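You operate a simulated robot arm through the tools that you are given. There is no shell and no other tool. Be economical: measure what you need, move in short steps, check, and stop when the job is done.

You are at the controls of a simulated two-armed robot. One attempt, no reset.

TASK
Plug the motor in and give the sifter a proving run.
Fine: socket switch off before the plug goes in, then on again; let the box shake three seconds, then stop. Where these are worked on the way, their far stop is far enough and under half their travel is too little: socket switch.

The check looks at the end state, three seconds after you hand in, the way a careful person would. Anything else that was tipped, shoved, dropped, spilled or broken makes it a failure.

THE ROBOT
Two 7-joint arms with two-finger parallel grippers on one trunk, on a base that drives. Base frame: it is fixed to the floor where the robot stands at the start and does not move with it; the origin is under the middle of the robot, x ahead of it, y to its left, z up. Units: m, degrees, N and s.
The left shoulder is at the start at [0.05, 0.168, 1.207], the right one opposite. With the tool pointing down near the work surface each hand reaches from about 0.1 to 0.64 m from the robot's upright axis, wherever it stands, measured 20 degrees to its own side. Places, roughly: motor [0.5, -0.5, 0.2]; socket mouth [0.7, 0, 1.2]; socket switch [0.7, 0, 1.3]; start button [-0.7, -0.3, 0.8]; stop button [-0.7, -0.3, 0.7]. Payload 1.57 kg a hand.
Tool frame (each hand has its own): the origin (TCP) lies between the finger pads and is the grasp point; the fingertips stand 0.03 m ahead of it; z points along the fingers, y is the line along which they close. The gripper opens to 0.08 m. The fingers are 0.017 m wide and 0.012 m thick; the gripper's body (0.04 by 0.082 m) begins 0.08 m behind the TCP.
Orientation is that of the tool frame in the base frame, as a unit quaternion [w, x, y, z]. With the fingers straight down and closing along the base's y, the tool's x points along the base's -x, its y along +y and its z along -z.

THE INTERFACE
- The arms move only by the tool jog_arm. It takes "left_increments", "right_increments" or both (then of equal length, played together; a hand with none holds still); each is a list of rows, each an object (a shift or turn left out is 0, a gripper value left out holds the last) with "translation": the shift along the tool's x, y, z in m, a list of three; "angular": the turn, a rotation vector about the tool's x, y, z in degrees, a list of three; "hand": the closure, from 0 (fully open) to 1 (shut). In form: [{"translation": [x, y, z], "angular": [rx, ry, rz], "hand": hand}, ...]. A call has 1 to 20 rows; each row is the pose to reach, as a shift and turn from the pose commanded when the call began, along the tool's axes at that moment. Rows are played at 5 a second. More than 0.05 m and 8.6 degrees between two rows, or a gripper value outside its range, and nothing of the call is played. A pose out of reach is approached as far as the arm can. The call stops where the force on the tool passes 40 N (or 10 N more than at its start, if that is more) or the arm is blocked; 0.2 s more then pass. The fingers move at their own pace (about 0.045 m/s each) and stop on an object; they squeeze with about 35 N. The grip force told is the motor's: it shows also when the fingers shut on nothing. Time passes only in rows, and 0.2 s behind the last, so rows that repeat a pose let the fingers close. The reply holds the time, the measured pose of the TCP, the force on the tool along the base axes, the opening and the grip force, in the units named above and with some noise, with the torque about the TCP (base axes, N m) and any sound that the robot's microphone picked up.
- Cameras (640 x 400 px; columns grow to the right, rows downward): "scene" is now at [0.067, -0.0777, 1.4056]; the picture's right is [-0.94, -0.33, 0.00], its down [-0.22, 0.65, -0.73] and it looks along [0.24, -0.69, -0.69] (base axes); focal length 214 px, centre (320, 200). "left" rides on the left gripper at [0.072, 0.007, -0.122] in its tool frame; the picture's right is [-0.09, 1.00, 0.00], its down [-0.84, -0.08, -0.54] and it looks along [-0.54, -0.05, 0.84] (tool axes); focal length 238 px, centre (320, 200). "right" rides on the right gripper at [0.072, -0.007, -0.122] in its tool frame; the picture's right is [0.09, 1.00, 0.00], its down [-0.84, 0.08, -0.54] and it looks along [-0.54, 0.05, 0.84] (tool axes); focal length 238 px, centre (320, 200). There is no depth. A picture from a camera that has moved, and an enlarged one, comes with that camera's place and axes in the base frame and with its lens.
- snapshot(camera): a new picture of that camera. The clock stands still meanwhile.
- slide_trunk(by): slides the trunk up (or, below 0, down) by that many m; the arms and the scene camera ride with it, the base frame stays. It gives what a move gives, with no picture.
- drive_base(legs): drives the robot by 1 to 6 legs, each [ahead, left, turn to the left] in m, m and degrees, along the robot's own axes; the way and the turn of a leg run together, so that a leg with both is an arc; at most 1.5 m and 180 degrees a leg. The arms and the cameras ride along, it lands a little off, and it stops where it bumps. It gives what a move gives.
- turn_head(pan, tilt): turns the head with the scene camera to pan (to the left, within 80 degrees either way) and tilt (down, from -29 to 69), counted from straight ahead of the robot. It gives what a move gives.
- zoom(camera, box): a new picture of the part [left, top, right, bottom] of that camera's present view, enlarged. The clock stands still meanwhile.
- finish_job(): hands the job in; it is judged then, once.

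Go step by step. Nothing tells you exact positions but the pictures and the camera data: compare them with the known pose of the tool, close in by small moves and look again before you grip or let go. The budget is 120 turns and 92 pictures, counting those below and the enlarged ones. Unless the task says otherwise, let go and move clear before handing in, and close with one line.

The tools are called after "Request:" as name(argument=value, ...) on one line, values as JSON. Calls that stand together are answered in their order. jog_arm: Moves the arms, as the interface text tells. Its arguments: {"type":"object","properties":{"left_increments":{"type":"array","items":{"type":"object","properties":{"translation":{"type":"array","items":{"type":"number"}},"angular":{"type":"array","items":{"type":"number"}},"hand":{"type":"number"}}}},"right_increments":{"type":"array","items":{"type":"object","properties":{"translation":{"type":"array","items":{"type":"number"}},"angular":{"type":"array","items":{"type":"number"}},"hand":{"type":"number"}}}}},"required":[]} The other tools are called the same way: slide_trunk (by) slides the trunk up or down; drive_base (legs) drives the base; turn_head (pan, tilt) turns the head that bears the scene camera; snapshot (camera) takes a picture; zoom (camera, box) takes an enlarged picture of a part of a camera's view; finish_job () hands the job in.

At the start:

```text
t: 0.0
left_ee_pos: [0.3987, 0.105, 1.1503]
left_ee_rot: [0.0, 0.0, 1.0, 0.001]
left_force: [-0.3, 1.2, -0.2]
left_moment: [0.01, 0.01, -0.06]
left_gripper_width: 0.08
left_grasp_force: 0.1
right_ee_pos: [0.4593, -0.3362, 1.1492]
right_ee_rot: [0.0, 0.0, 1.0, 0.001]
right_force: [0.0, -1.0, 0.1]
right_moment: [0.01, 0.01, 0.02]
right_gripper_width: 0.0799
right_grasp_force: 0.1
trunk travel left (down, up): [-0.375, 0.068]
robot x, y, heading: [0.0009, -0.0009, 0.1]
head pan, tilt: [-70.9, 43.3]
```

scene: 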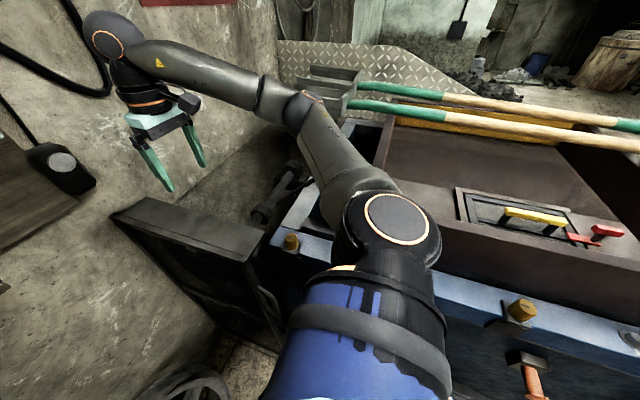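
right: 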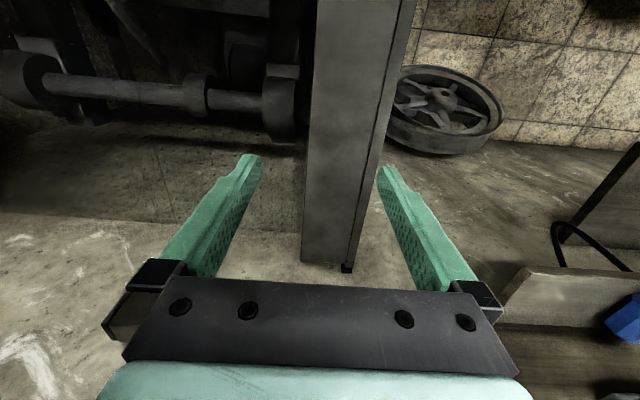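
left: 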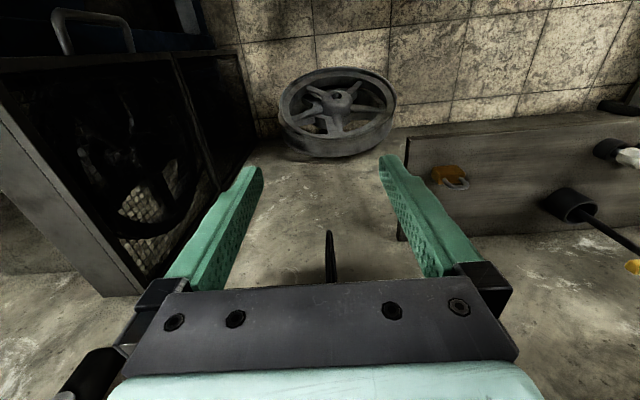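

The scene camera looks to the right at the sifter machine. I look ahead for the socket and around for the plug.

Request:
turn_head(pan=0, tilt=25)

Request:
snapshot(camera="scene")

Request:
turn_head(pan=60, tilt=35)

Request:
snapshot(camera="scene")

Request:
turn_head(pan=-50, tilt=50)

Request:
snapshot(camera="scene")

```text
t: 1.4
left_ee_pos: [0.398, 0.1034, 1.15]
left_ee_rot: [0.0, 0.0, 1.0, 0.0]
left_force: [-0.5, 0.1, 0.9]
left_moment: [-0.02, -0.02, 0.02]
left_gripper_width: 0.0801
left_grasp_force: 0.1
right_ee_pos: [0.4569, -0.3373, 1.1512]
right_ee_rot: [0.0, 0.0, 1.0, 0.0]
right_force: [0.4, -0.3, 0.8]
right_moment: [-0.02, 0.03, 0.0]
right_gripper_width: 0.0803
right_grasp_force: 0.1
trunk travel left (down, up): [-0.375, 0.068]
robot x, y, heading: [0.0016, 0.0034, -0.1]
head pan, tilt: [0.0, 25.0]
```

```text
88 pictures are left
camera scene: at [0.132, 0.0004, 1.4337], right [0.0, -1.0, 0.0], down [-0.42, 0.0, -0.91], along [0.91, 0.0, -0.42], focal length 214 px, centre (320, 200)
```

scene: 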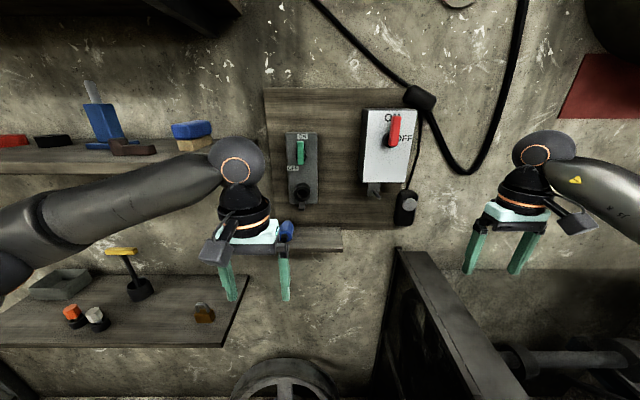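

```text
t: 2.7
left_ee_pos: [0.3979, 0.1046, 1.1502]
left_ee_rot: [0.0, 0.0, 1.0, 0.0]
left_force: [0.3, 0.8, 0.8]
left_moment: [0.03, 0.04, -0.02]
left_gripper_width: 0.0799
left_grasp_force: 0.0
right_ee_pos: [0.4576, -0.3372, 1.1495]
right_ee_rot: [0.0, -0.001, 1.0, 0.0]
right_force: [0.2, -0.6, 0.0]
right_moment: [0.02, 0.02, -0.02]
right_gripper_width: 0.08
right_grasp_force: 0.0
trunk travel left (down, up): [-0.375, 0.068]
robot x, y, heading: [-0.0034, -0.0015, -0.1]
head pan, tilt: [60.0, 35.0]
```

```text
87 pictures are left
camera scene: at [0.084, 0.0766, 1.418], right [0.87, -0.5, 0.0], down [-0.29, -0.5, -0.82], along [0.41, 0.71, -0.57], focal length 214 px, centre (320, 200)
```

scene: 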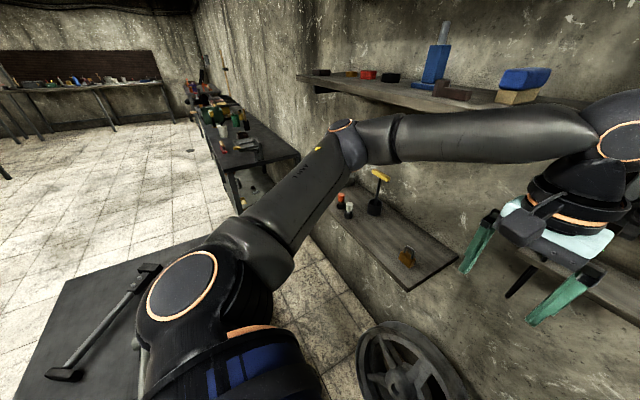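

```text
t: 4.6
left_ee_pos: [0.3983, 0.1035, 1.1499]
left_ee_rot: [0.0, 0.0, 1.0, 0.001]
left_force: [0.8, -0.3, 0.3]
left_moment: [0.0, 0.0, -0.02]
left_gripper_width: 0.0799
left_grasp_force: 0.2
right_ee_pos: [0.4577, -0.3383, 1.1502]
right_ee_rot: [0.0, 0.0, 1.0, 0.0]
right_force: [-0.1, -0.5, 0.4]
right_moment: [0.04, 0.02, 0.04]
right_gripper_width: 0.0799
right_grasp_force: 0.1
trunk travel left (down, up): [-0.375, 0.068]
robot x, y, heading: [-0.0006, 0.0012, 0.2]
head pan, tilt: [-50.0, 50.0]
```

```text
86 pictures are left
camera scene: at [0.0894, -0.0586, 1.3963], right [-0.77, -0.64, 0.0], down [-0.49, 0.59, -0.64], along [0.41, -0.49, -0.77], focal length 214 px, centre (320, 200)
```

scene: 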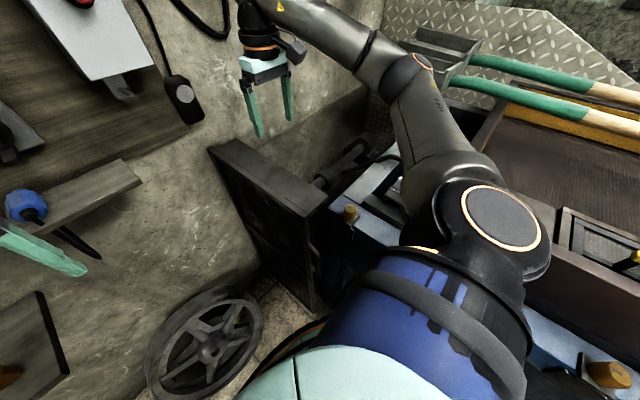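

The wall board ahead carries a green-lever socket unit and a red-lever isolator. I zoom in on the board and look for the plug.

Request:
turn_head(pan=0, tilt=25)

Request:
zoom(camera="scene", box=[240, 70, 450, 260])

Request:
turn_head(pan=0, tilt=65)

Request:
snapshot(camera="scene")

Request:
turn_head(pan=-80, tilt=35)

Request:
snapshot(camera="scene")

```text
t: 5.8
left_ee_pos: [0.3972, 0.1034, 1.1513]
left_ee_rot: [0.0, 0.0, 1.0, 0.0]
left_force: [0.5, 0.3, 0.4]
left_moment: [0.02, 0.02, -0.03]
left_gripper_width: 0.08
left_grasp_force: 0.2
right_ee_pos: [0.4584, -0.3372, 1.1496]
right_ee_rot: [0.0, -0.001, 1.0, 0.0]
right_force: [-0.1, 0.6, 0.1]
right_moment: [0.01, 0.02, 0.03]
right_gripper_width: 0.0801
right_grasp_force: 0.1
trunk travel left (down, up): [-0.375, 0.068]
robot x, y, heading: [0.0007, 0.0003, -0.0]
head pan, tilt: [0.0, 25.0]
```

```text
2.11 times, centred on (345, 165) of scene
camera zoom: at [0.132, 0.0004, 1.4337], right [0.0, -1.0, 0.0], down [-0.42, 0.0, -0.91], along [0.91, 0.0, -0.42], focal length 452 px, centre (267, 274)
```

zoom: 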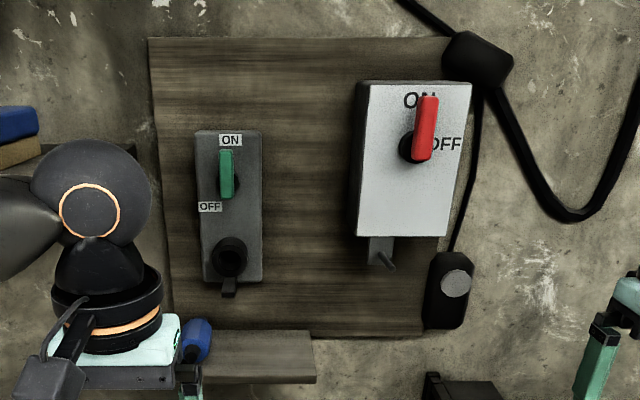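

```text
t: 6.8
left_ee_pos: [0.3972, 0.1049, 1.1501]
left_ee_rot: [0.0, 0.0, 1.0, 0.0]
left_force: [-1.2, 0.1, 0.6]
left_moment: [-0.01, 0.01, 0.02]
left_gripper_width: 0.08
left_grasp_force: 0.0
right_ee_pos: [0.4577, -0.3368, 1.1501]
right_ee_rot: [0.0, 0.0, 1.0, -0.001]
right_force: [-0.3, -0.2, 0.2]
right_moment: [0.02, -0.02, 0.0]
right_gripper_width: 0.08
right_grasp_force: 0.0
trunk travel left (down, up): [-0.375, 0.068]
robot x, y, heading: [-0.001, 0.0007, -0.1]
head pan, tilt: [0.0, 65.0]
```

```text
84 pictures are left
camera scene: at [0.1006, 0.0004, 1.3782], right [0.0, -1.0, 0.0], down [-0.91, 0.0, -0.42], along [0.42, 0.0, -0.91], focal length 214 px, centre (320, 200)
```

scene: 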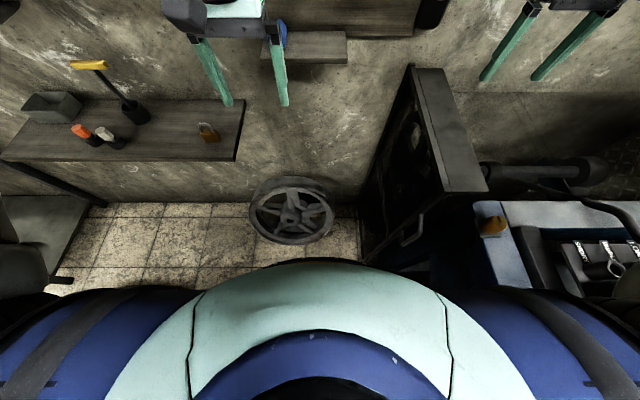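

```text
t: 8.4
left_ee_pos: [0.3967, 0.1029, 1.1499]
left_ee_rot: [0.0, 0.0, 1.0, 0.0]
left_force: [0.0, 0.1, -0.3]
left_moment: [0.0, 0.0, 0.04]
left_gripper_width: 0.0801
left_grasp_force: 0.1
right_ee_pos: [0.4581, -0.3372, 1.1494]
right_ee_rot: [0.0, 0.0, 1.0, 0.0]
right_force: [0.0, -0.7, -0.8]
right_moment: [0.04, -0.02, -0.02]
right_gripper_width: 0.0798
right_grasp_force: 0.0
trunk travel left (down, up): [-0.375, 0.068]
robot x, y, heading: [-0.0018, 0.0006, 0.2]
head pan, tilt: [-80.0, 35.0]
```

```text
83 pictures are left
camera scene: at [0.0552, -0.0863, 1.418], right [-0.98, -0.17, 0.0], down [-0.1, 0.56, -0.82], along [0.14, -0.81, -0.57], focal length 214 px, centre (320, 200)
```

scene: 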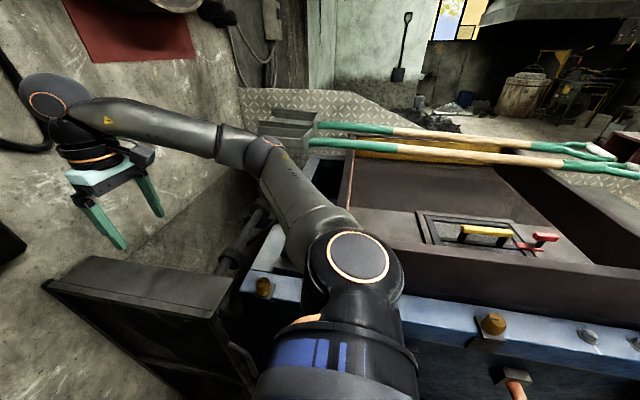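

The small shelf under the socket has a blue thing on it, with a black cord perhaps: likely the plug. I move the left hand aside to see it.

Request:
jog_arm(left_increments=[{"translation": [0.02, 0.04, 0]}, {"translation": [0.04, 0.08, 0]}, {"translation": [0.06, 0.12, 0]}, {"translation": [0.08, 0.15, 0]}])

Request:
turn_head(pan=0, tilt=40)

Request:
zoom(camera="scene", box=[240, 30, 440, 240])

Request:
zoom(camera="scene", box=[260, 110, 360, 190])

```text
t: 9.4
left_ee_pos: [0.3164, 0.2545, 1.1491]
left_ee_rot: [0.0, -0.001, 1.0, 0.0]
left_force: [-0.3, -0.4, 0.2]
left_moment: [-0.02, 0.01, 0.01]
left_gripper_width: 0.08
left_grasp_force: 0.1
right_ee_pos: [0.4566, -0.3383, 1.1502]
right_ee_rot: [0.0, 0.001, 1.0, 0.0]
right_force: [-0.3, 0.2, 0.3]
right_moment: [0.0, 0.02, -0.01]
right_gripper_width: 0.08
right_grasp_force: 0.0
trunk travel left (down, up): [-0.375, 0.068]
robot x, y, heading: [-0.0021, -0.004, -0.0]
head pan, tilt: [-80.0, 35.0]
```

```text
t: 10.9
left_ee_pos: [0.318, 0.2536, 1.1502]
left_ee_rot: [0.0, 0.001, 1.0, 0.0]
left_force: [1.1, -0.5, -0.2]
left_moment: [0.02, 0.04, -0.03]
left_gripper_width: 0.0801
left_grasp_force: 0.1
right_ee_pos: [0.4582, -0.3379, 1.1504]
right_ee_rot: [0.0, 0.0, 1.0, 0.0]
right_force: [0.1, -0.7, 1.0]
right_moment: [-0.01, 0.0, -0.02]
right_gripper_width: 0.0799
right_grasp_force: 0.0
trunk travel left (down, up): [-0.375, 0.068]
robot x, y, heading: [-0.0033, -0.0029, 0.1]
head pan, tilt: [0.0, 40.0]
```

```text
1.90 times, centred on (340, 135) of scene
camera zoom: at [0.1249, 0.0004, 1.4104], right [0.0, -1.0, 0.0], down [-0.64, 0.0, -0.77], along [0.77, 0.0, -0.64], focal length 408 px, centre (282, 324)
```

zoom: 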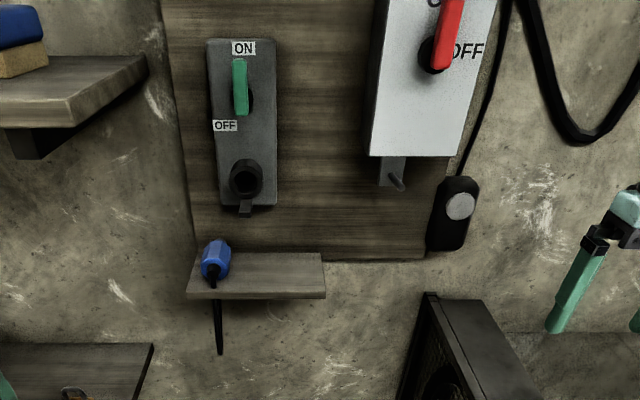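

```text
5.00 times, centred on (310, 150) of scene
camera zoom: at [0.1249, 0.0004, 1.4104], right [0.0, -1.0, 0.0], down [-0.64, 0.0, -0.77], along [0.77, 0.0, -0.64], focal length 1072 px, centre (370, 450)
```

zoom: 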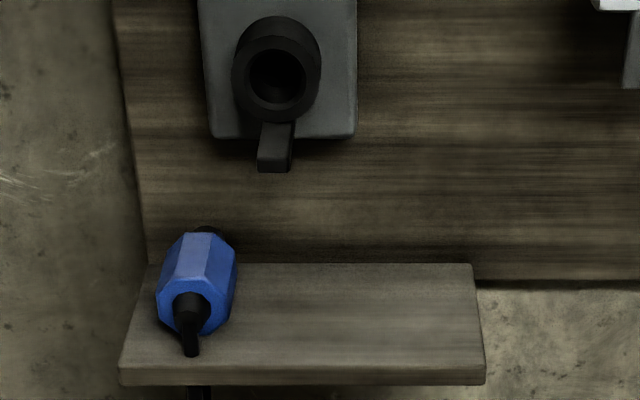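

The blue plug lies on the shelf with its cord toward me and its mouth to the wall. I tilt the left hand forward for a close look at switch, socket and plug.

Request:
jog_arm(left_increments=[{"translation": [-0.02, -0.025, -0.01], "angular": [0, -8.5, 0]}, {"translation": [-0.04, -0.05, -0.02], "angular": [0, -17, 0]}, {"translation": [-0.065, -0.075, -0.03], "angular": [0, -25.5, 0]}, {"translation": [-0.09, -0.1, -0.04], "angular": [0, -34, 0]}, {"translation": [-0.11, -0.12, -0.05], "angular": [0, -42.5, 0]}, {"translation": [-0.13, -0.15, -0.05], "angular": [0, -51, 0]}])

Request:
snapshot(camera="left")

```text
t: 12.3
left_ee_pos: [0.4476, 0.1039, 1.2016]
left_ee_rot: [0.431, -0.001, 0.902, 0.001]
left_force: [0.8, -0.5, 0.6]
left_moment: [0.03, 0.04, 0.05]
left_gripper_width: 0.0797
left_grasp_force: 0.1
right_ee_pos: [0.4587, -0.3366, 1.1493]
right_ee_rot: [0.0, 0.0, 1.0, 0.001]
right_force: [0.7, 0.3, 0.0]
right_moment: [0.01, -0.01, -0.02]
right_gripper_width: 0.0803
right_grasp_force: 0.1
trunk travel left (down, up): [-0.375, 0.068]
robot x, y, heading: [0.0045, 0.0038, -0.1]
head pan, tilt: [0.0, 40.0]
```

```text
80 pictures are left
camera left: at [0.3075, 0.1107, 1.2196], right [0.06, 1.0, 0.07], down [0.1, -0.08, 0.99], along [0.99, -0.05, -0.11], focal length 238 px, centre (320, 200)
```

left: 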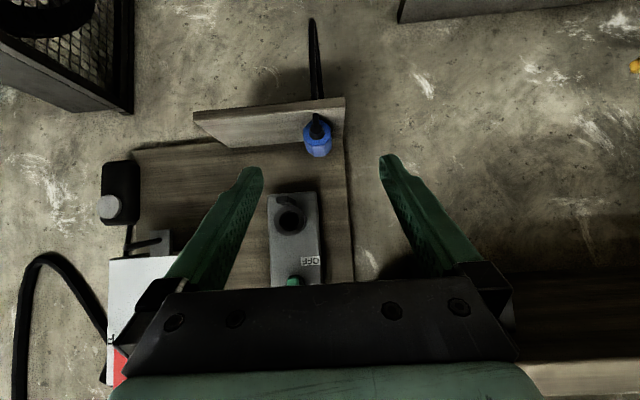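

Triangulated: socket mouth about [0.655, 0.047, 1.207], plug body about [0.655, 0.098, 1.09]. Now a close look at the switch lever.

Request:
turn_head(pan=0, tilt=15)

Request:
zoom(camera="scene", box=[250, 140, 370, 240])

Request:
jog_arm(left_increments=[{"translation": [-0.02, 0, -0.02]}, {"translation": [-0.05, 0, -0.05]}, {"translation": [-0.08, 0, -0.07]}])

Request:
snapshot(camera="left")

```text
t: 13.2
left_ee_pos: [0.4472, 0.1046, 1.2005]
left_ee_rot: [0.43, -0.001, 0.903, 0.0]
left_force: [-0.1, -0.6, 1.0]
left_moment: [-0.01, -0.01, -0.01]
left_gripper_width: 0.0801
left_grasp_force: 0.1
right_ee_pos: [0.457, -0.3361, 1.1504]
right_ee_rot: [0.0, 0.0, 1.0, 0.001]
right_force: [0.3, -0.2, -0.3]
right_moment: [0.0, 0.0, -0.03]
right_gripper_width: 0.08
right_grasp_force: 0.0
trunk travel left (down, up): [-0.375, 0.068]
robot x, y, heading: [-0.0022, -0.0021, 0.2]
head pan, tilt: [0.0, 15.0]
```

```text
4.00 times, centred on (310, 190) of scene
camera zoom: at [0.1333, 0.0004, 1.4499], right [0.0, -1.0, 0.0], down [-0.26, 0.0, -0.97], along [0.97, 0.0, -0.26], focal length 858 px, centre (360, 240)
```

zoom: 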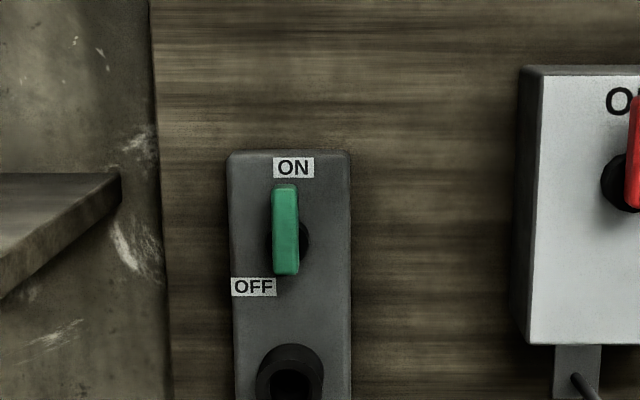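

```text
t: 14.0
left_ee_pos: [0.4442, 0.1038, 1.3055]
left_ee_rot: [0.43, 0.001, 0.903, -0.001]
left_force: [0.6, 0.0, 0.1]
left_moment: [-0.02, -0.02, 0.03]
left_gripper_width: 0.0798
left_grasp_force: 0.0
right_ee_pos: [0.4579, -0.3379, 1.1508]
right_ee_rot: [0.001, 0.0, 1.0, -0.001]
right_force: [1.0, -0.2, -0.1]
right_moment: [0.01, 0.02, -0.03]
right_gripper_width: 0.0799
right_grasp_force: 0.0
trunk travel left (down, up): [-0.375, 0.068]
robot x, y, heading: [0.0026, 0.0003, -0.3]
head pan, tilt: [0.0, 15.0]
```

```text
78 pictures are left
camera left: at [0.3037, 0.1109, 1.3255], right [0.06, 1.0, 0.07], down [0.11, -0.08, 0.99], along [0.99, -0.05, -0.11], focal length 238 px, centre (320, 200)
```

left: 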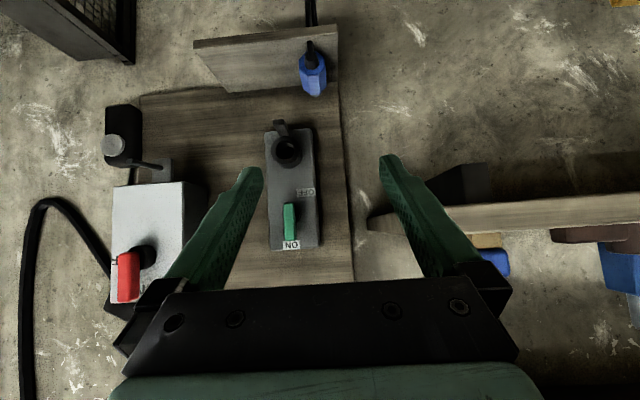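

The green lever (about [0.655, 0.047], z 1.289–1.344, pivot near z 1.306) stands at ON; OFF lies to its left and below. I level the left hand forward, closed, just right of the lever's upper end.

Request:
jog_arm(left_increments=[{"translation": [-0.02, -0.02, 0.01], "angular": [0, -7.8, 0], "hand": 1}, {"translation": [-0.04, -0.04, 0.03], "angular": [0, -15.6, 0], "hand": 1}, {"translation": [-0.06, -0.06, 0.05], "angular": [0, -23.4, 0], "hand": 1}, {"translation": [-0.085, -0.08, 0.07], "angular": [0, -31.2, 0], "hand": 1}, {"translation": [-0.107, -0.092, 0.086], "angular": [0, -39, 0], "hand": 1}, {"translation": [-0.107, -0.092, 0.086], "angular": [0, -39, 0], "hand": 1}])

Request:
zoom(camera="scene", box=[250, 140, 370, 240])

Request:
snapshot(camera="left")

```text
t: 15.4
left_ee_pos: [0.5783, 0.0114, 1.3345]
left_ee_rot: [0.708, 0.0, 0.706, 0.0]
left_force: [-0.3, 0.3, 0.4]
left_moment: [0.0, 0.0, 0.01]
left_gripper_width: 0.0
left_grasp_force: 21.3
right_ee_pos: [0.4568, -0.3371, 1.1505]
right_ee_rot: [0.0, 0.0, 1.0, 0.0]
right_force: [-0.1, 0.1, 0.3]
right_moment: [0.0, 0.04, 0.02]
right_gripper_width: 0.0802
right_grasp_force: 0.0
trunk travel left (down, up): [-0.375, 0.068]
robot x, y, heading: [-0.001, 0.0026, 0.1]
head pan, tilt: [0.0, 15.0]
```

```text
4.00 times, centred on (310, 190) of scene
camera zoom: at [0.133, 0.0005, 1.45], right [0.0, -1.0, 0.0], down [-0.26, 0.0, -0.97], along [0.97, 0.0, -0.26], focal length 858 px, centre (360, 240)
```

zoom: 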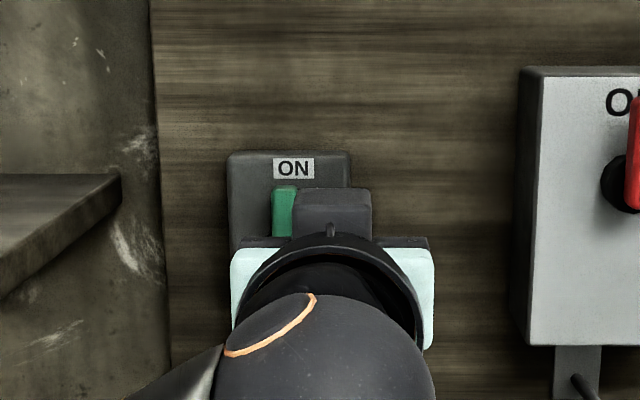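

```text
76 pictures are left
camera left: at [0.4557, 0.0189, 1.2617], right [0.0, 1.0, 0.09], down [-0.54, -0.08, 0.84], along [0.84, -0.05, 0.54], focal length 238 px, centre (320, 200)
```

left: 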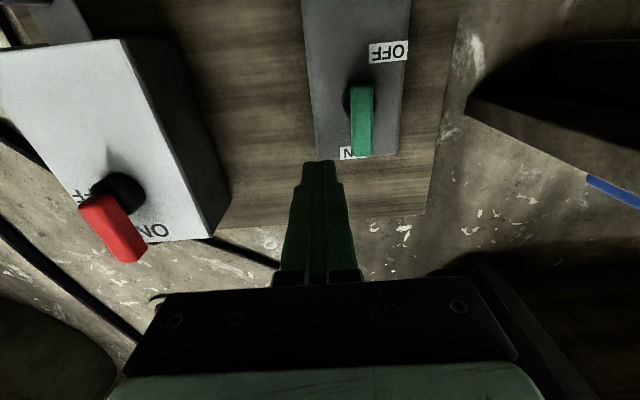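

Alignment agrees with my estimate. I advance so the fingertips reach beside the lever.

Request:
jog_arm(left_increments=[{"translation": [0, 0, 0.03]}, {"translation": [0, 0, 0.045]}, {"translation": [0, 0, 0.054]}])

Request:
snapshot(camera="left")

```text
t: 16.2
left_ee_pos: [0.6324, 0.0124, 1.3336]
left_ee_rot: [0.708, 0.0, 0.707, 0.001]
left_force: [-0.9, 0.7, -0.3]
left_moment: [-0.01, -0.01, 0.02]
left_gripper_width: 0.0002
left_grasp_force: 21.3
right_ee_pos: [0.4586, -0.3374, 1.1503]
right_ee_rot: [0.001, 0.001, 1.0, 0.0]
right_force: [0.3, 0.7, -0.9]
right_moment: [0.0, -0.02, 0.02]
right_gripper_width: 0.0801
right_grasp_force: 0.0
trunk travel left (down, up): [-0.375, 0.068]
robot x, y, heading: [-0.0055, 0.0016, 0.3]
head pan, tilt: [0.0, 15.0]
```

```text
75 pictures are left
camera left: at [0.5096, 0.0199, 1.2619], right [0.0, 1.0, 0.09], down [-0.54, -0.08, 0.84], along [0.84, -0.05, 0.54], focal length 238 px, centre (320, 200)
```

left: 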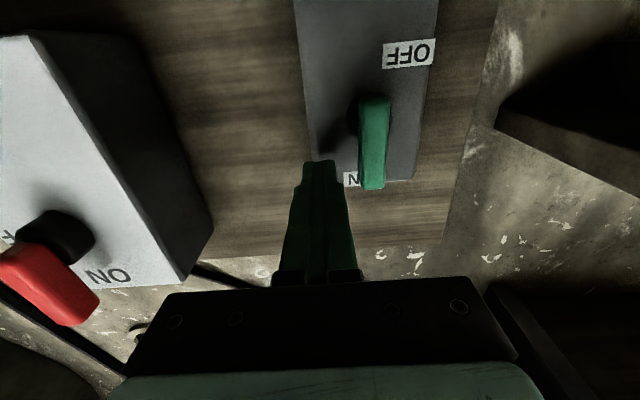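

Fingertips overlap the lever by about 1.7 cm. I push it to the left along its arc, in part first.

Request:
jog_arm(left_increments=[{"translation": [0.002, 0.014, 0]}, {"translation": [-0.002, 0.0214, 0]}, {"translation": [-0.005, 0.0297, 0]}, {"translation": [-0.005, 0.0385, 0]}])

Request:
snapshot(camera="left")

```text
t: 17.2
left_ee_pos: [0.6314, 0.0508, 1.3399]
left_ee_rot: [0.708, 0.0, 0.707, 0.0]
left_force: [-0.1, -0.2, 0.2]
left_moment: [-0.03, -0.04, 0.0]
left_gripper_width: 0.0
left_grasp_force: 21.4
right_ee_pos: [0.4585, -0.3371, 1.15]
right_ee_rot: [0.0, 0.0, 1.0, 0.0]
right_force: [0.6, -0.5, -0.2]
right_moment: [0.0, 0.04, 0.0]
right_gripper_width: 0.0802
right_grasp_force: 0.0
trunk travel left (down, up): [-0.375, 0.068]
robot x, y, heading: [-0.0016, -0.0, 0.2]
head pan, tilt: [0.0, 15.0]
```

```text
74 pictures are left
camera left: at [0.5093, 0.0589, 1.2675], right [0.0, 1.0, 0.09], down [-0.54, -0.08, 0.84], along [0.84, -0.05, 0.54], focal length 238 px, centre (320, 200)
```

left: 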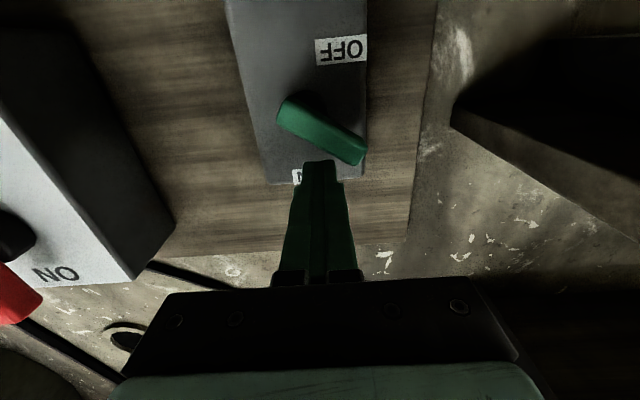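

The lever turns easily, now about half way. I carry on along the arc.

Request:
jog_arm(left_increments=[{"translation": [0.002, 0.008, 0]}, {"translation": [0.007, 0.016, 0]}, {"translation": [0.016, 0.022, 0]}, {"translation": [0.023, 0.026, 0]}])

Request:
snapshot(camera="left")

```text
t: 18.0
left_ee_pos: [0.6287, 0.0638, 1.3361]
left_ee_rot: [0.718, 0.007, 0.696, -0.008]
left_force: [4.5, -6.6, 4.6]
left_moment: [-0.03, -0.09, -0.17]
left_gripper_width: 0.0002
left_grasp_force: 21.4
right_ee_pos: [0.4581, -0.3381, 1.1492]
right_ee_rot: [0.0, 0.0, 1.0, 0.0]
right_force: [0.0, 0.2, 0.1]
right_moment: [0.03, -0.02, -0.01]
right_gripper_width: 0.0801
right_grasp_force: 0.0
trunk travel left (down, up): [-0.375, 0.068]
robot x, y, heading: [0.0036, 0.0045, -0.2]
head pan, tilt: [0.0, 15.0]
stopped in row 3 (left hand): the force on the tool passed its limit (the readings are from after the stop); the commanded pose is now the measured one
```

```text
73 pictures are left
camera left: at [0.5088, 0.0734, 1.2603], right [0.02, 1.0, 0.09], down [-0.57, -0.06, 0.82], along [0.82, -0.07, 0.56], focal length 238 px, centre (320, 200)
```

left: 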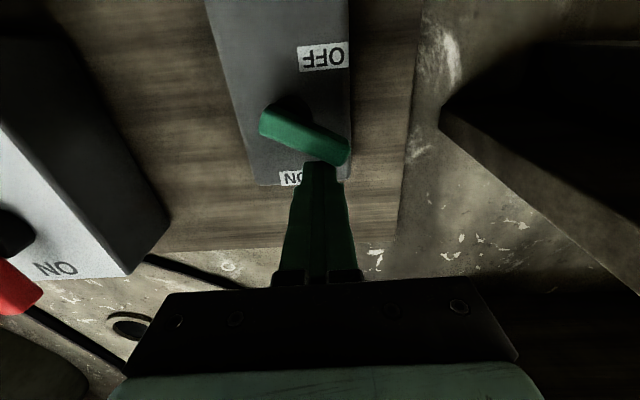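

The hand met resistance with the lever about two-thirds over. I back away and look at where it stands.

Request:
jog_arm(left_increments=[{"translation": [-0.01, -0.005, -0.03], "angular": [0, 0, 0]}, {"translation": [-0.01, -0.03, -0.07]}, {"translation": [-0.01, -0.06, -0.1]}, {"translation": [0.0, -0.08, -0.14]}])

Request:
zoom(camera="scene", box=[250, 140, 370, 240])

Request:
snapshot(camera="left")

```text
t: 19.0
left_ee_pos: [0.4858, -0.0118, 1.3334]
left_ee_rot: [0.716, 0.003, 0.698, -0.005]
left_force: [-0.1, 0.4, 0.5]
left_moment: [0.02, 0.0, 0.05]
left_gripper_width: 0.0
left_grasp_force: 21.5
right_ee_pos: [0.4567, -0.3386, 1.1511]
right_ee_rot: [0.001, 0.001, 1.0, 0.0]
right_force: [-0.4, 0.1, -0.3]
right_moment: [0.01, 0.0, -0.01]
right_gripper_width: 0.0796
right_grasp_force: 0.1
trunk travel left (down, up): [-0.375, 0.068]
robot x, y, heading: [-0.0005, -0.0031, -0.2]
head pan, tilt: [0.0, 15.0]
```

```text
4.00 times, centred on (310, 190) of scene
camera zoom: at [0.1331, -0.0005, 1.4501], right [0.0, -1.0, 0.0], down [-0.26, 0.0, -0.97], along [0.97, 0.0, -0.26], focal length 858 px, centre (360, 240)
```

zoom: 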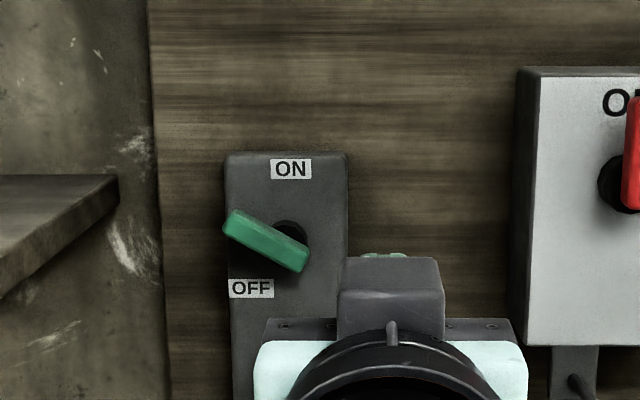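

```text
71 pictures are left
camera left: at [0.3653, -0.0029, 1.2571], right [0.01, 1.0, 0.09], down [-0.56, -0.07, 0.82], along [0.83, -0.06, 0.56], focal length 238 px, centre (320, 200)
```

left: 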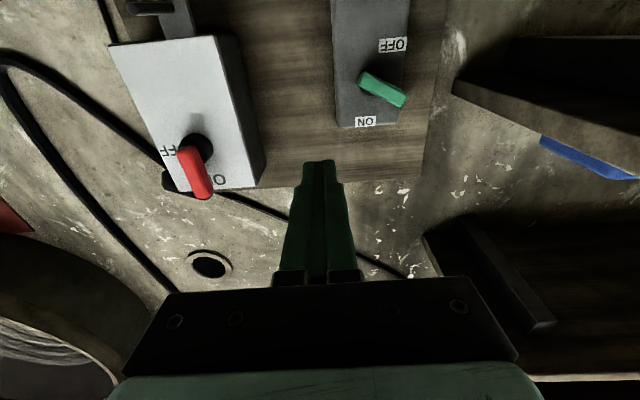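

The lever stands at its OFF stop (about 60° over, it pushed back firmly). Next the plug: I open the hand, tilt it and look at the plug from behind.

Request:
jog_arm(left_increments=[{"translation": [0.03, 0.022, 0.0], "angular": [-0.1, 8.1, 0], "hand": 0}, {"translation": [0.065, 0.044, 0.0], "angular": [-0.3, 16.2, 0], "hand": 0}, {"translation": [0.1, 0.066, 0.005], "angular": [-0.4, 24.3, 0], "hand": 0}, {"translation": [0.13, 0.09, 0.01], "angular": [-0.5, 32.4, 0], "hand": 0}, {"translation": [0.163, 0.112, 0.018], "angular": [-0.68, 40.5, 0], "hand": 0}])

Request:
snapshot(camera="left")

Request:
turn_head(pan=0, tilt=35)

Request:
zoom(camera="scene", box=[240, 100, 400, 220])

```text
t: 20.2
left_ee_pos: [0.5132, 0.1038, 1.1683]
left_ee_rot: [0.429, 0.001, 0.903, 0.004]
left_force: [-0.5, 0.1, -0.3]
left_moment: [0.02, -0.01, -0.02]
left_gripper_width: 0.08
left_grasp_force: 0.0
right_ee_pos: [0.4591, -0.3389, 1.1502]
right_ee_rot: [-0.001, 0.001, 1.0, 0.0]
right_force: [0.3, -0.2, 0.4]
right_moment: [-0.02, 0.0, 0.02]
right_gripper_width: 0.08
right_grasp_force: 0.1
trunk travel left (down, up): [-0.375, 0.068]
robot x, y, heading: [0.0001, -0.0032, -0.1]
head pan, tilt: [0.0, 15.0]
```

```text
70 pictures are left
camera left: at [0.3728, 0.1102, 1.1879], right [0.06, 1.0, 0.08], down [0.11, -0.08, 0.99], along [0.99, -0.05, -0.11], focal length 238 px, centre (320, 200)
```

left: 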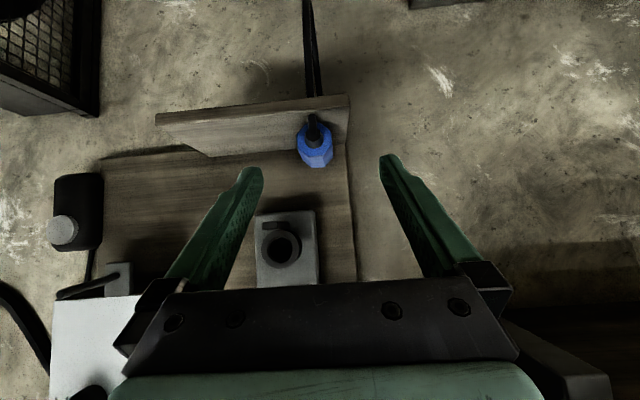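

```text
t: 21.0
left_ee_pos: [0.5132, 0.1022, 1.1695]
left_ee_rot: [0.431, 0.0, 0.902, 0.004]
left_force: [0.2, 0.4, -0.1]
left_moment: [-0.02, 0.01, 0.05]
left_gripper_width: 0.0801
left_grasp_force: 0.1
right_ee_pos: [0.4579, -0.3383, 1.1504]
right_ee_rot: [0.0, 0.0, 1.0, -0.001]
right_force: [0.0, 0.1, 0.1]
right_moment: [0.01, -0.01, 0.05]
right_gripper_width: 0.08
right_grasp_force: 0.1
trunk travel left (down, up): [-0.375, 0.068]
robot x, y, heading: [0.0008, -0.0017, -0.1]
head pan, tilt: [0.0, 35.0]
```

```text
3.33 times, centred on (320, 160) of scene
camera zoom: at [0.1283, -0.0001, 1.418], right [0.0, -1.0, 0.0], down [-0.57, 0.0, -0.82], along [0.82, 0.0, -0.57], focal length 715 px, centre (320, 333)
```

zoom: 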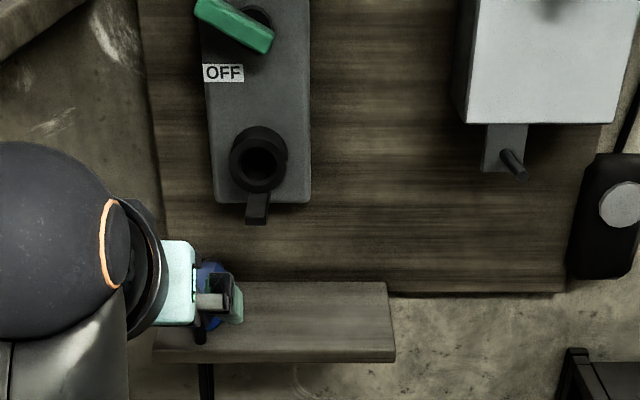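

The plug is in view from behind. I enlarge it to place it precisely.

Request:
zoom(camera="left", box=[240, 80, 400, 180])

Request:
zoom(camera="left", box=[220, 190, 360, 290])

```text
4.00 times, centred on (320, 130) of left
camera zoom: at [0.3726, 0.1096, 1.189], right [0.06, 1.0, 0.08], down [0.1, -0.08, 0.99], along [0.99, -0.05, -0.11], focal length 953 px, centre (320, 480)
```

zoom: 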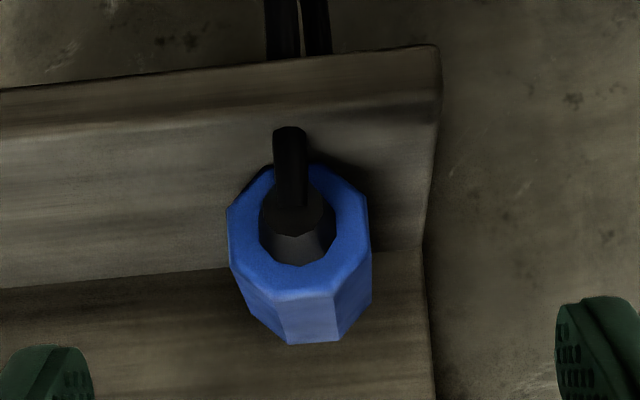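

```text
4.00 times, centred on (290, 240) of left
camera zoom: at [0.3726, 0.1096, 1.189], right [0.06, 1.0, 0.08], down [0.1, -0.08, 0.99], along [0.99, -0.05, -0.11], focal length 953 px, centre (440, 40)
```

zoom: 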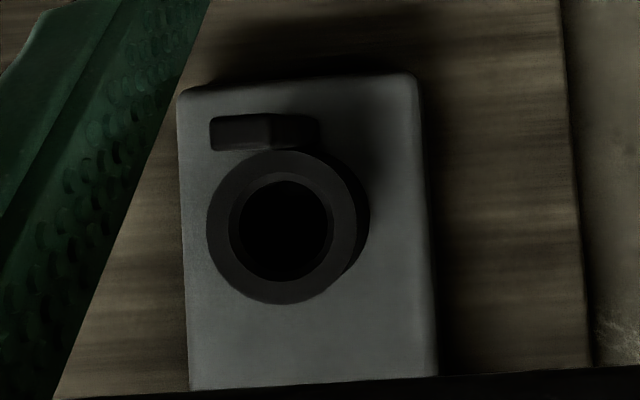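

Plug body spans roughly x 0.615–0.659 at y 0.096, 4 cm across, centre z ≈1.095; socket mouth at about [0.659, 0.045, 1.210]. I line up behind and above it with the fingers 30° below level.

Request:
jog_arm(left_increments=[{"translation": [-0.003, -0.003, 0.018], "angular": [0.2, -4.5, -0.1], "hand": 0}, {"translation": [-0.0068, -0.0065, 0.037], "angular": [0.37, -9.06, -0.28], "hand": 0}])

Request:
snapshot(camera="left")

```text
t: 21.8
left_ee_pos: [0.5469, 0.0895, 1.2028]
left_ee_rot: [0.542, 0.0, 0.84, -0.014]
left_force: [0.3, 0.1, 0.0]
left_moment: [0.02, 0.0, 0.0]
left_gripper_width: 0.0798
left_grasp_force: 0.0
right_ee_pos: [0.4571, -0.3381, 1.1501]
right_ee_rot: [0.0, 0.001, 1.0, 0.0]
right_force: [-0.4, -0.6, 0.2]
right_moment: [-0.04, -0.02, 0.02]
right_gripper_width: 0.0802
right_grasp_force: 0.0
trunk travel left (down, up): [-0.375, 0.068]
robot x, y, heading: [0.001, -0.002, -0.1]
head pan, tilt: [0.0, 35.0]
stopped in row 2 (left hand): the arm was blocked; the commanded pose is now the measured one
```

```text
66 pictures are left
camera left: at [0.4065, 0.0983, 1.1855], right [0.05, 1.0, 0.06], down [-0.15, -0.05, 0.99], along [0.99, -0.06, 0.15], focal length 238 px, centre (320, 200)
```

left: 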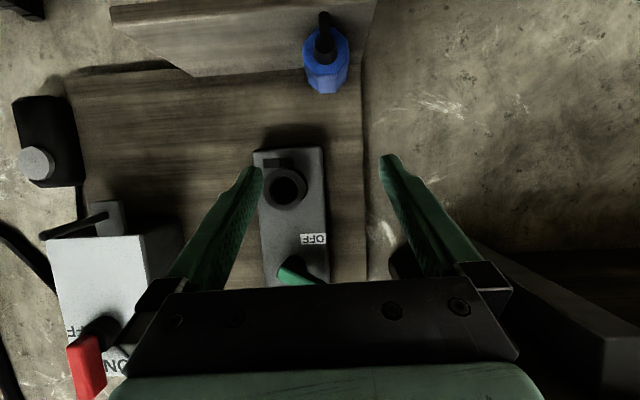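

The arm was blocked during that small move and swung off. I look to see what hinders it.

Request:
turn_head(pan=30, tilt=40)

Request:
snapshot(camera="scene")

```text
t: 22.8
left_ee_pos: [0.5479, 0.0885, 1.2022]
left_ee_rot: [0.542, 0.0, 0.84, -0.013]
left_force: [-0.7, 0.5, 0.2]
left_moment: [0.03, 0.0, -0.03]
left_gripper_width: 0.0801
left_grasp_force: 0.0
right_ee_pos: [0.457, -0.3387, 1.1502]
right_ee_rot: [0.0, 0.001, 1.0, 0.0]
right_force: [0.3, -0.3, -0.1]
right_moment: [0.03, 0.0, -0.02]
right_gripper_width: 0.08
right_grasp_force: 0.0
trunk travel left (down, up): [-0.375, 0.068]
robot x, y, heading: [-0.0005, -0.0037, -0.2]
head pan, tilt: [30.0, 40.0]
```

```text
65 pictures are left
camera scene: at [0.114, 0.0424, 1.4104], right [0.5, -0.87, 0.0], down [-0.56, -0.32, -0.77], along [0.66, 0.38, -0.64], focal length 214 px, centre (320, 200)
```

scene: 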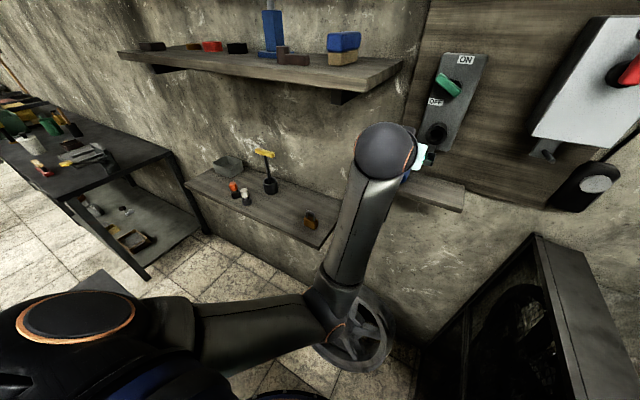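

The arm is in an elbow-low posture, so low hand poses run into a wrist limit. Lowering the trunk carries the hand down with the same joints; I do most of it and straighten the hand.

Request:
slide_trunk(by=-0.08)

Request:
jog_arm(left_increments=[{"translation": [0, 0.004, 0], "angular": [-0.6, 0, 0.4], "hand": 0}, {"translation": [0, 0.0077, 0], "angular": [-1.3, 0, 0.84], "hand": 0}])

Request:
snapshot(camera="left")

```text
t: 23.9
left_ee_pos: [0.5472, 0.0886, 1.1229]
left_ee_rot: [0.542, 0.0, 0.84, -0.013]
left_force: [0.3, 1.1, 0.4]
left_moment: [0.04, 0.02, 0.01]
left_gripper_width: 0.08
left_grasp_force: 0.1
right_ee_pos: [0.4586, -0.3389, 1.0695]
right_ee_rot: [0.0, 0.001, 1.0, 0.0]
right_force: [-0.4, -1.0, 0.9]
right_moment: [0.0, 0.01, 0.01]
right_gripper_width: 0.0799
right_grasp_force: 0.1
trunk travel left (down, up): [-0.295, 0.148]
robot x, y, heading: [0.0004, -0.0026, 0.0]
head pan, tilt: [30.0, 40.0]
```

```text
t: 24.5
left_ee_pos: [0.5476, 0.0961, 1.1217]
left_ee_rot: [0.541, -0.001, 0.841, -0.001]
left_force: [-0.5, -0.4, 0.2]
left_moment: [-0.03, 0.0, -0.05]
left_gripper_width: 0.08
left_grasp_force: 0.0
right_ee_pos: [0.4581, -0.3372, 1.0712]
right_ee_rot: [0.0, 0.001, 1.0, 0.0]
right_force: [1.0, -0.5, 0.8]
right_moment: [0.0, -0.01, 0.04]
right_gripper_width: 0.0799
right_grasp_force: 0.0
trunk travel left (down, up): [-0.295, 0.148]
robot x, y, heading: [0.0035, -0.0015, 0.1]
head pan, tilt: [30.0, 40.0]
```

```text
64 pictures are left
camera left: at [0.4064, 0.1034, 1.1052], right [0.04, 1.0, 0.08], down [-0.15, -0.07, 0.99], along [0.99, -0.05, 0.14], focal length 238 px, centre (320, 200)
```

left: 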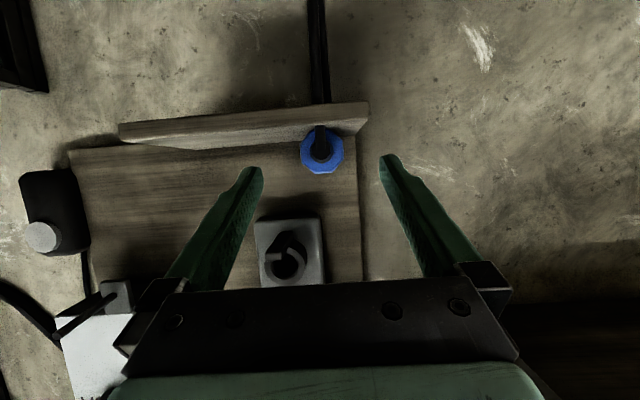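

Plug, fingers and my estimate line up. I advance with the fingers straddling the plug.

Request:
jog_arm(left_increments=[{"translation": [-0.004, 0.0005, 0.022], "hand": 0}, {"translation": [-0.008, 0.001, 0.044], "hand": 0}, {"translation": [-0.012, 0.001, 0.066], "hand": 0}, {"translation": [-0.0155, 0.001, 0.087], "hand": 0}])

Request:
snapshot(camera="left")

Request:
turn_head(pan=0, tilt=35)

Request:
zoom(camera="scene", box=[220, 100, 380, 200])

```text
t: 25.5
left_ee_pos: [0.6329, 0.0976, 1.0987]
left_ee_rot: [0.541, 0.0, 0.841, 0.0]
left_force: [0.2, 0.1, -0.8]
left_moment: [0.0, 0.0, 0.0]
left_gripper_width: 0.08
left_grasp_force: 0.0
right_ee_pos: [0.4579, -0.3389, 1.0704]
right_ee_rot: [-0.001, 0.001, 1.0, 0.0]
right_force: [0.7, 0.9, -0.7]
right_moment: [0.03, 0.01, 0.03]
right_gripper_width: 0.0801
right_grasp_force: 0.0
trunk travel left (down, up): [-0.295, 0.148]
robot x, y, heading: [0.0006, -0.0004, -0.2]
head pan, tilt: [30.0, 40.0]
```

```text
63 pictures are left
camera left: at [0.4923, 0.105, 1.0826], right [0.04, 1.0, 0.08], down [-0.15, -0.08, 0.99], along [0.99, -0.05, 0.14], focal length 238 px, centre (320, 200)
```

left: 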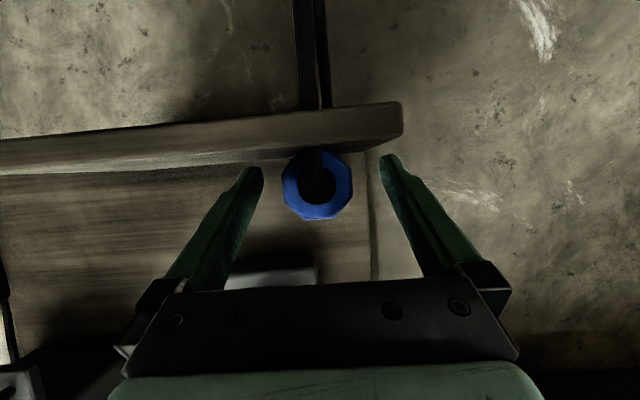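

```text
t: 26.5
left_ee_pos: [0.6325, 0.0983, 1.0988]
left_ee_rot: [0.54, 0.0, 0.841, 0.0]
left_force: [-0.1, 0.8, 0.7]
left_moment: [0.03, 0.0, 0.03]
left_gripper_width: 0.0802
left_grasp_force: 0.2
right_ee_pos: [0.4574, -0.3385, 1.0706]
right_ee_rot: [0.0, 0.001, 1.0, 0.0]
right_force: [-0.1, 0.1, 0.1]
right_moment: [-0.03, 0.02, -0.02]
right_gripper_width: 0.0798
right_grasp_force: 0.0
trunk travel left (down, up): [-0.295, 0.148]
robot x, y, heading: [0.0014, 0.0014, -0.3]
head pan, tilt: [0.0, 35.0]
```

```text
4.00 times, centred on (300, 150) of scene
camera zoom: at [0.1283, -0.0001, 1.338], right [0.0, -1.0, 0.0], down [-0.57, 0.0, -0.82], along [0.82, 0.0, -0.57], focal length 858 px, centre (400, 400)
```

zoom: 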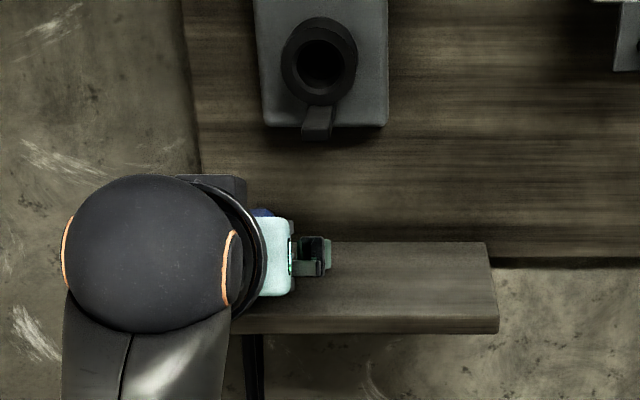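

The plug is centred between the fingers; I ease back 8 mm so the fingertips stay behind its front face, then grip.

Request:
jog_arm(left_increments=[{"translation": [0.0033, -0.0005, -0.0073], "hand": 0}, {"translation": [0.0033, -0.0005, -0.0073], "hand": 0.6}, {"translation": [0.0033, -0.0005, -0.0073], "hand": 1}, {"translation": [0.0033, -0.0005, -0.0073], "hand": 1}, {"translation": [0.0033, -0.0005, -0.0073], "hand": 1}])

Request:
snapshot(camera="left")

```text
t: 27.7
left_ee_pos: [0.625, 0.0972, 1.0984]
left_ee_rot: [0.541, 0.0, 0.841, 0.0]
left_force: [-0.2, 0.5, 0.1]
left_moment: [0.01, 0.03, 0.0]
left_gripper_width: 0.0385
left_grasp_force: 26.3
right_ee_pos: [0.4586, -0.3363, 1.0705]
right_ee_rot: [0.0, 0.001, 1.0, -0.001]
right_force: [0.5, 0.8, -0.4]
right_moment: [0.01, 0.0, -0.03]
right_gripper_width: 0.0801
right_grasp_force: 0.0
trunk travel left (down, up): [-0.295, 0.148]
robot x, y, heading: [-0.001, 0.0, -0.4]
head pan, tilt: [0.0, 35.0]
```

```text
61 pictures are left
camera left: at [0.4836, 0.1045, 1.0827], right [0.04, 1.0, 0.08], down [-0.15, -0.08, 0.99], along [0.99, -0.05, 0.14], focal length 238 px, centre (320, 200)
```

left: 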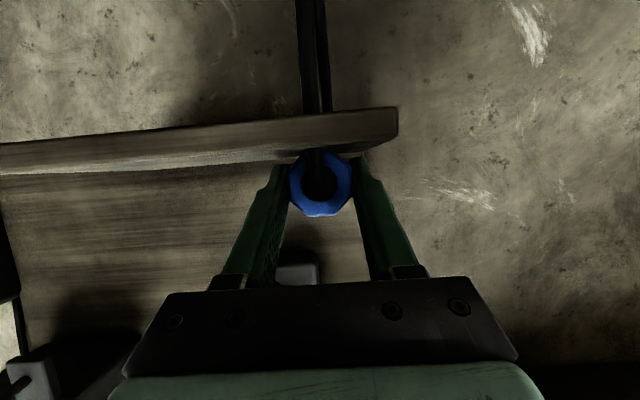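

Plug gripped (38.5 mm). I lift it, draw back and bring it before the socket mouth.

Request:
jog_arm(left_increments=[{"translation": [-0.0137, 0, -0.0062]}, {"translation": [-0.0273, 0, -0.0124]}, {"translation": [-0.0423, 0, -0.0521]}, {"translation": [-0.0593, -0.02, -0.0873]}, {"translation": [-0.0793, -0.052, -0.1073]}])

Request:
snapshot(camera="left")

Request:
zoom(camera="scene", box=[220, 100, 380, 200])

```text
t: 28.9
left_ee_pos: [0.5611, 0.0372, 1.2168]
left_ee_rot: [0.542, 0.004, 0.841, -0.001]
left_force: [-0.8, -1.7, -0.5]
left_moment: [0.04, 0.01, 0.06]
left_gripper_width: 0.0382
left_grasp_force: 35.1
right_ee_pos: [0.4566, -0.3421, 1.0697]
right_ee_rot: [0.0, 0.002, 1.0, 0.001]
right_force: [0.4, -1.6, 0.0]
right_moment: [0.12, -0.03, 0.0]
right_gripper_width: 0.08
right_grasp_force: 0.1
trunk travel left (down, up): [-0.295, 0.148]
robot x, y, heading: [0.003, -0.0038, 0.2]
head pan, tilt: [0.0, 35.0]
```

```text
60 pictures are left
camera left: at [0.4182, 0.0467, 1.201], right [0.05, 1.0, 0.09], down [-0.15, -0.08, 0.99], along [0.99, -0.06, 0.14], focal length 238 px, centre (320, 200)
```

left: 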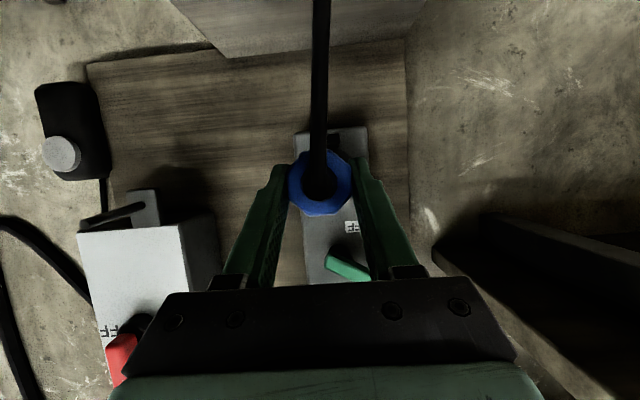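

```text
4.00 times, centred on (300, 150) of scene
camera zoom: at [0.1273, -0.0038, 1.3381], right [0.0, -1.0, 0.0], down [-0.57, 0.0, -0.82], along [0.82, 0.0, -0.57], focal length 858 px, centre (400, 400)
```

zoom: 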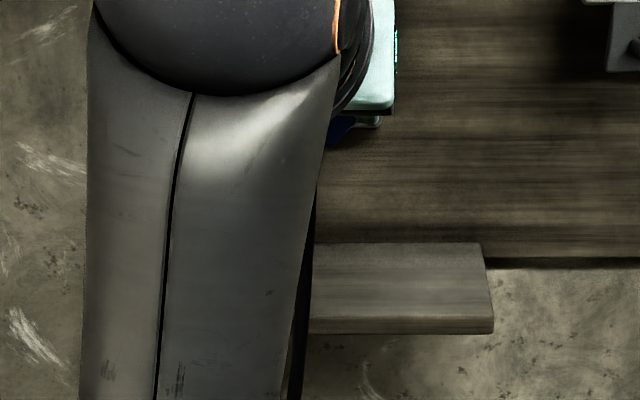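

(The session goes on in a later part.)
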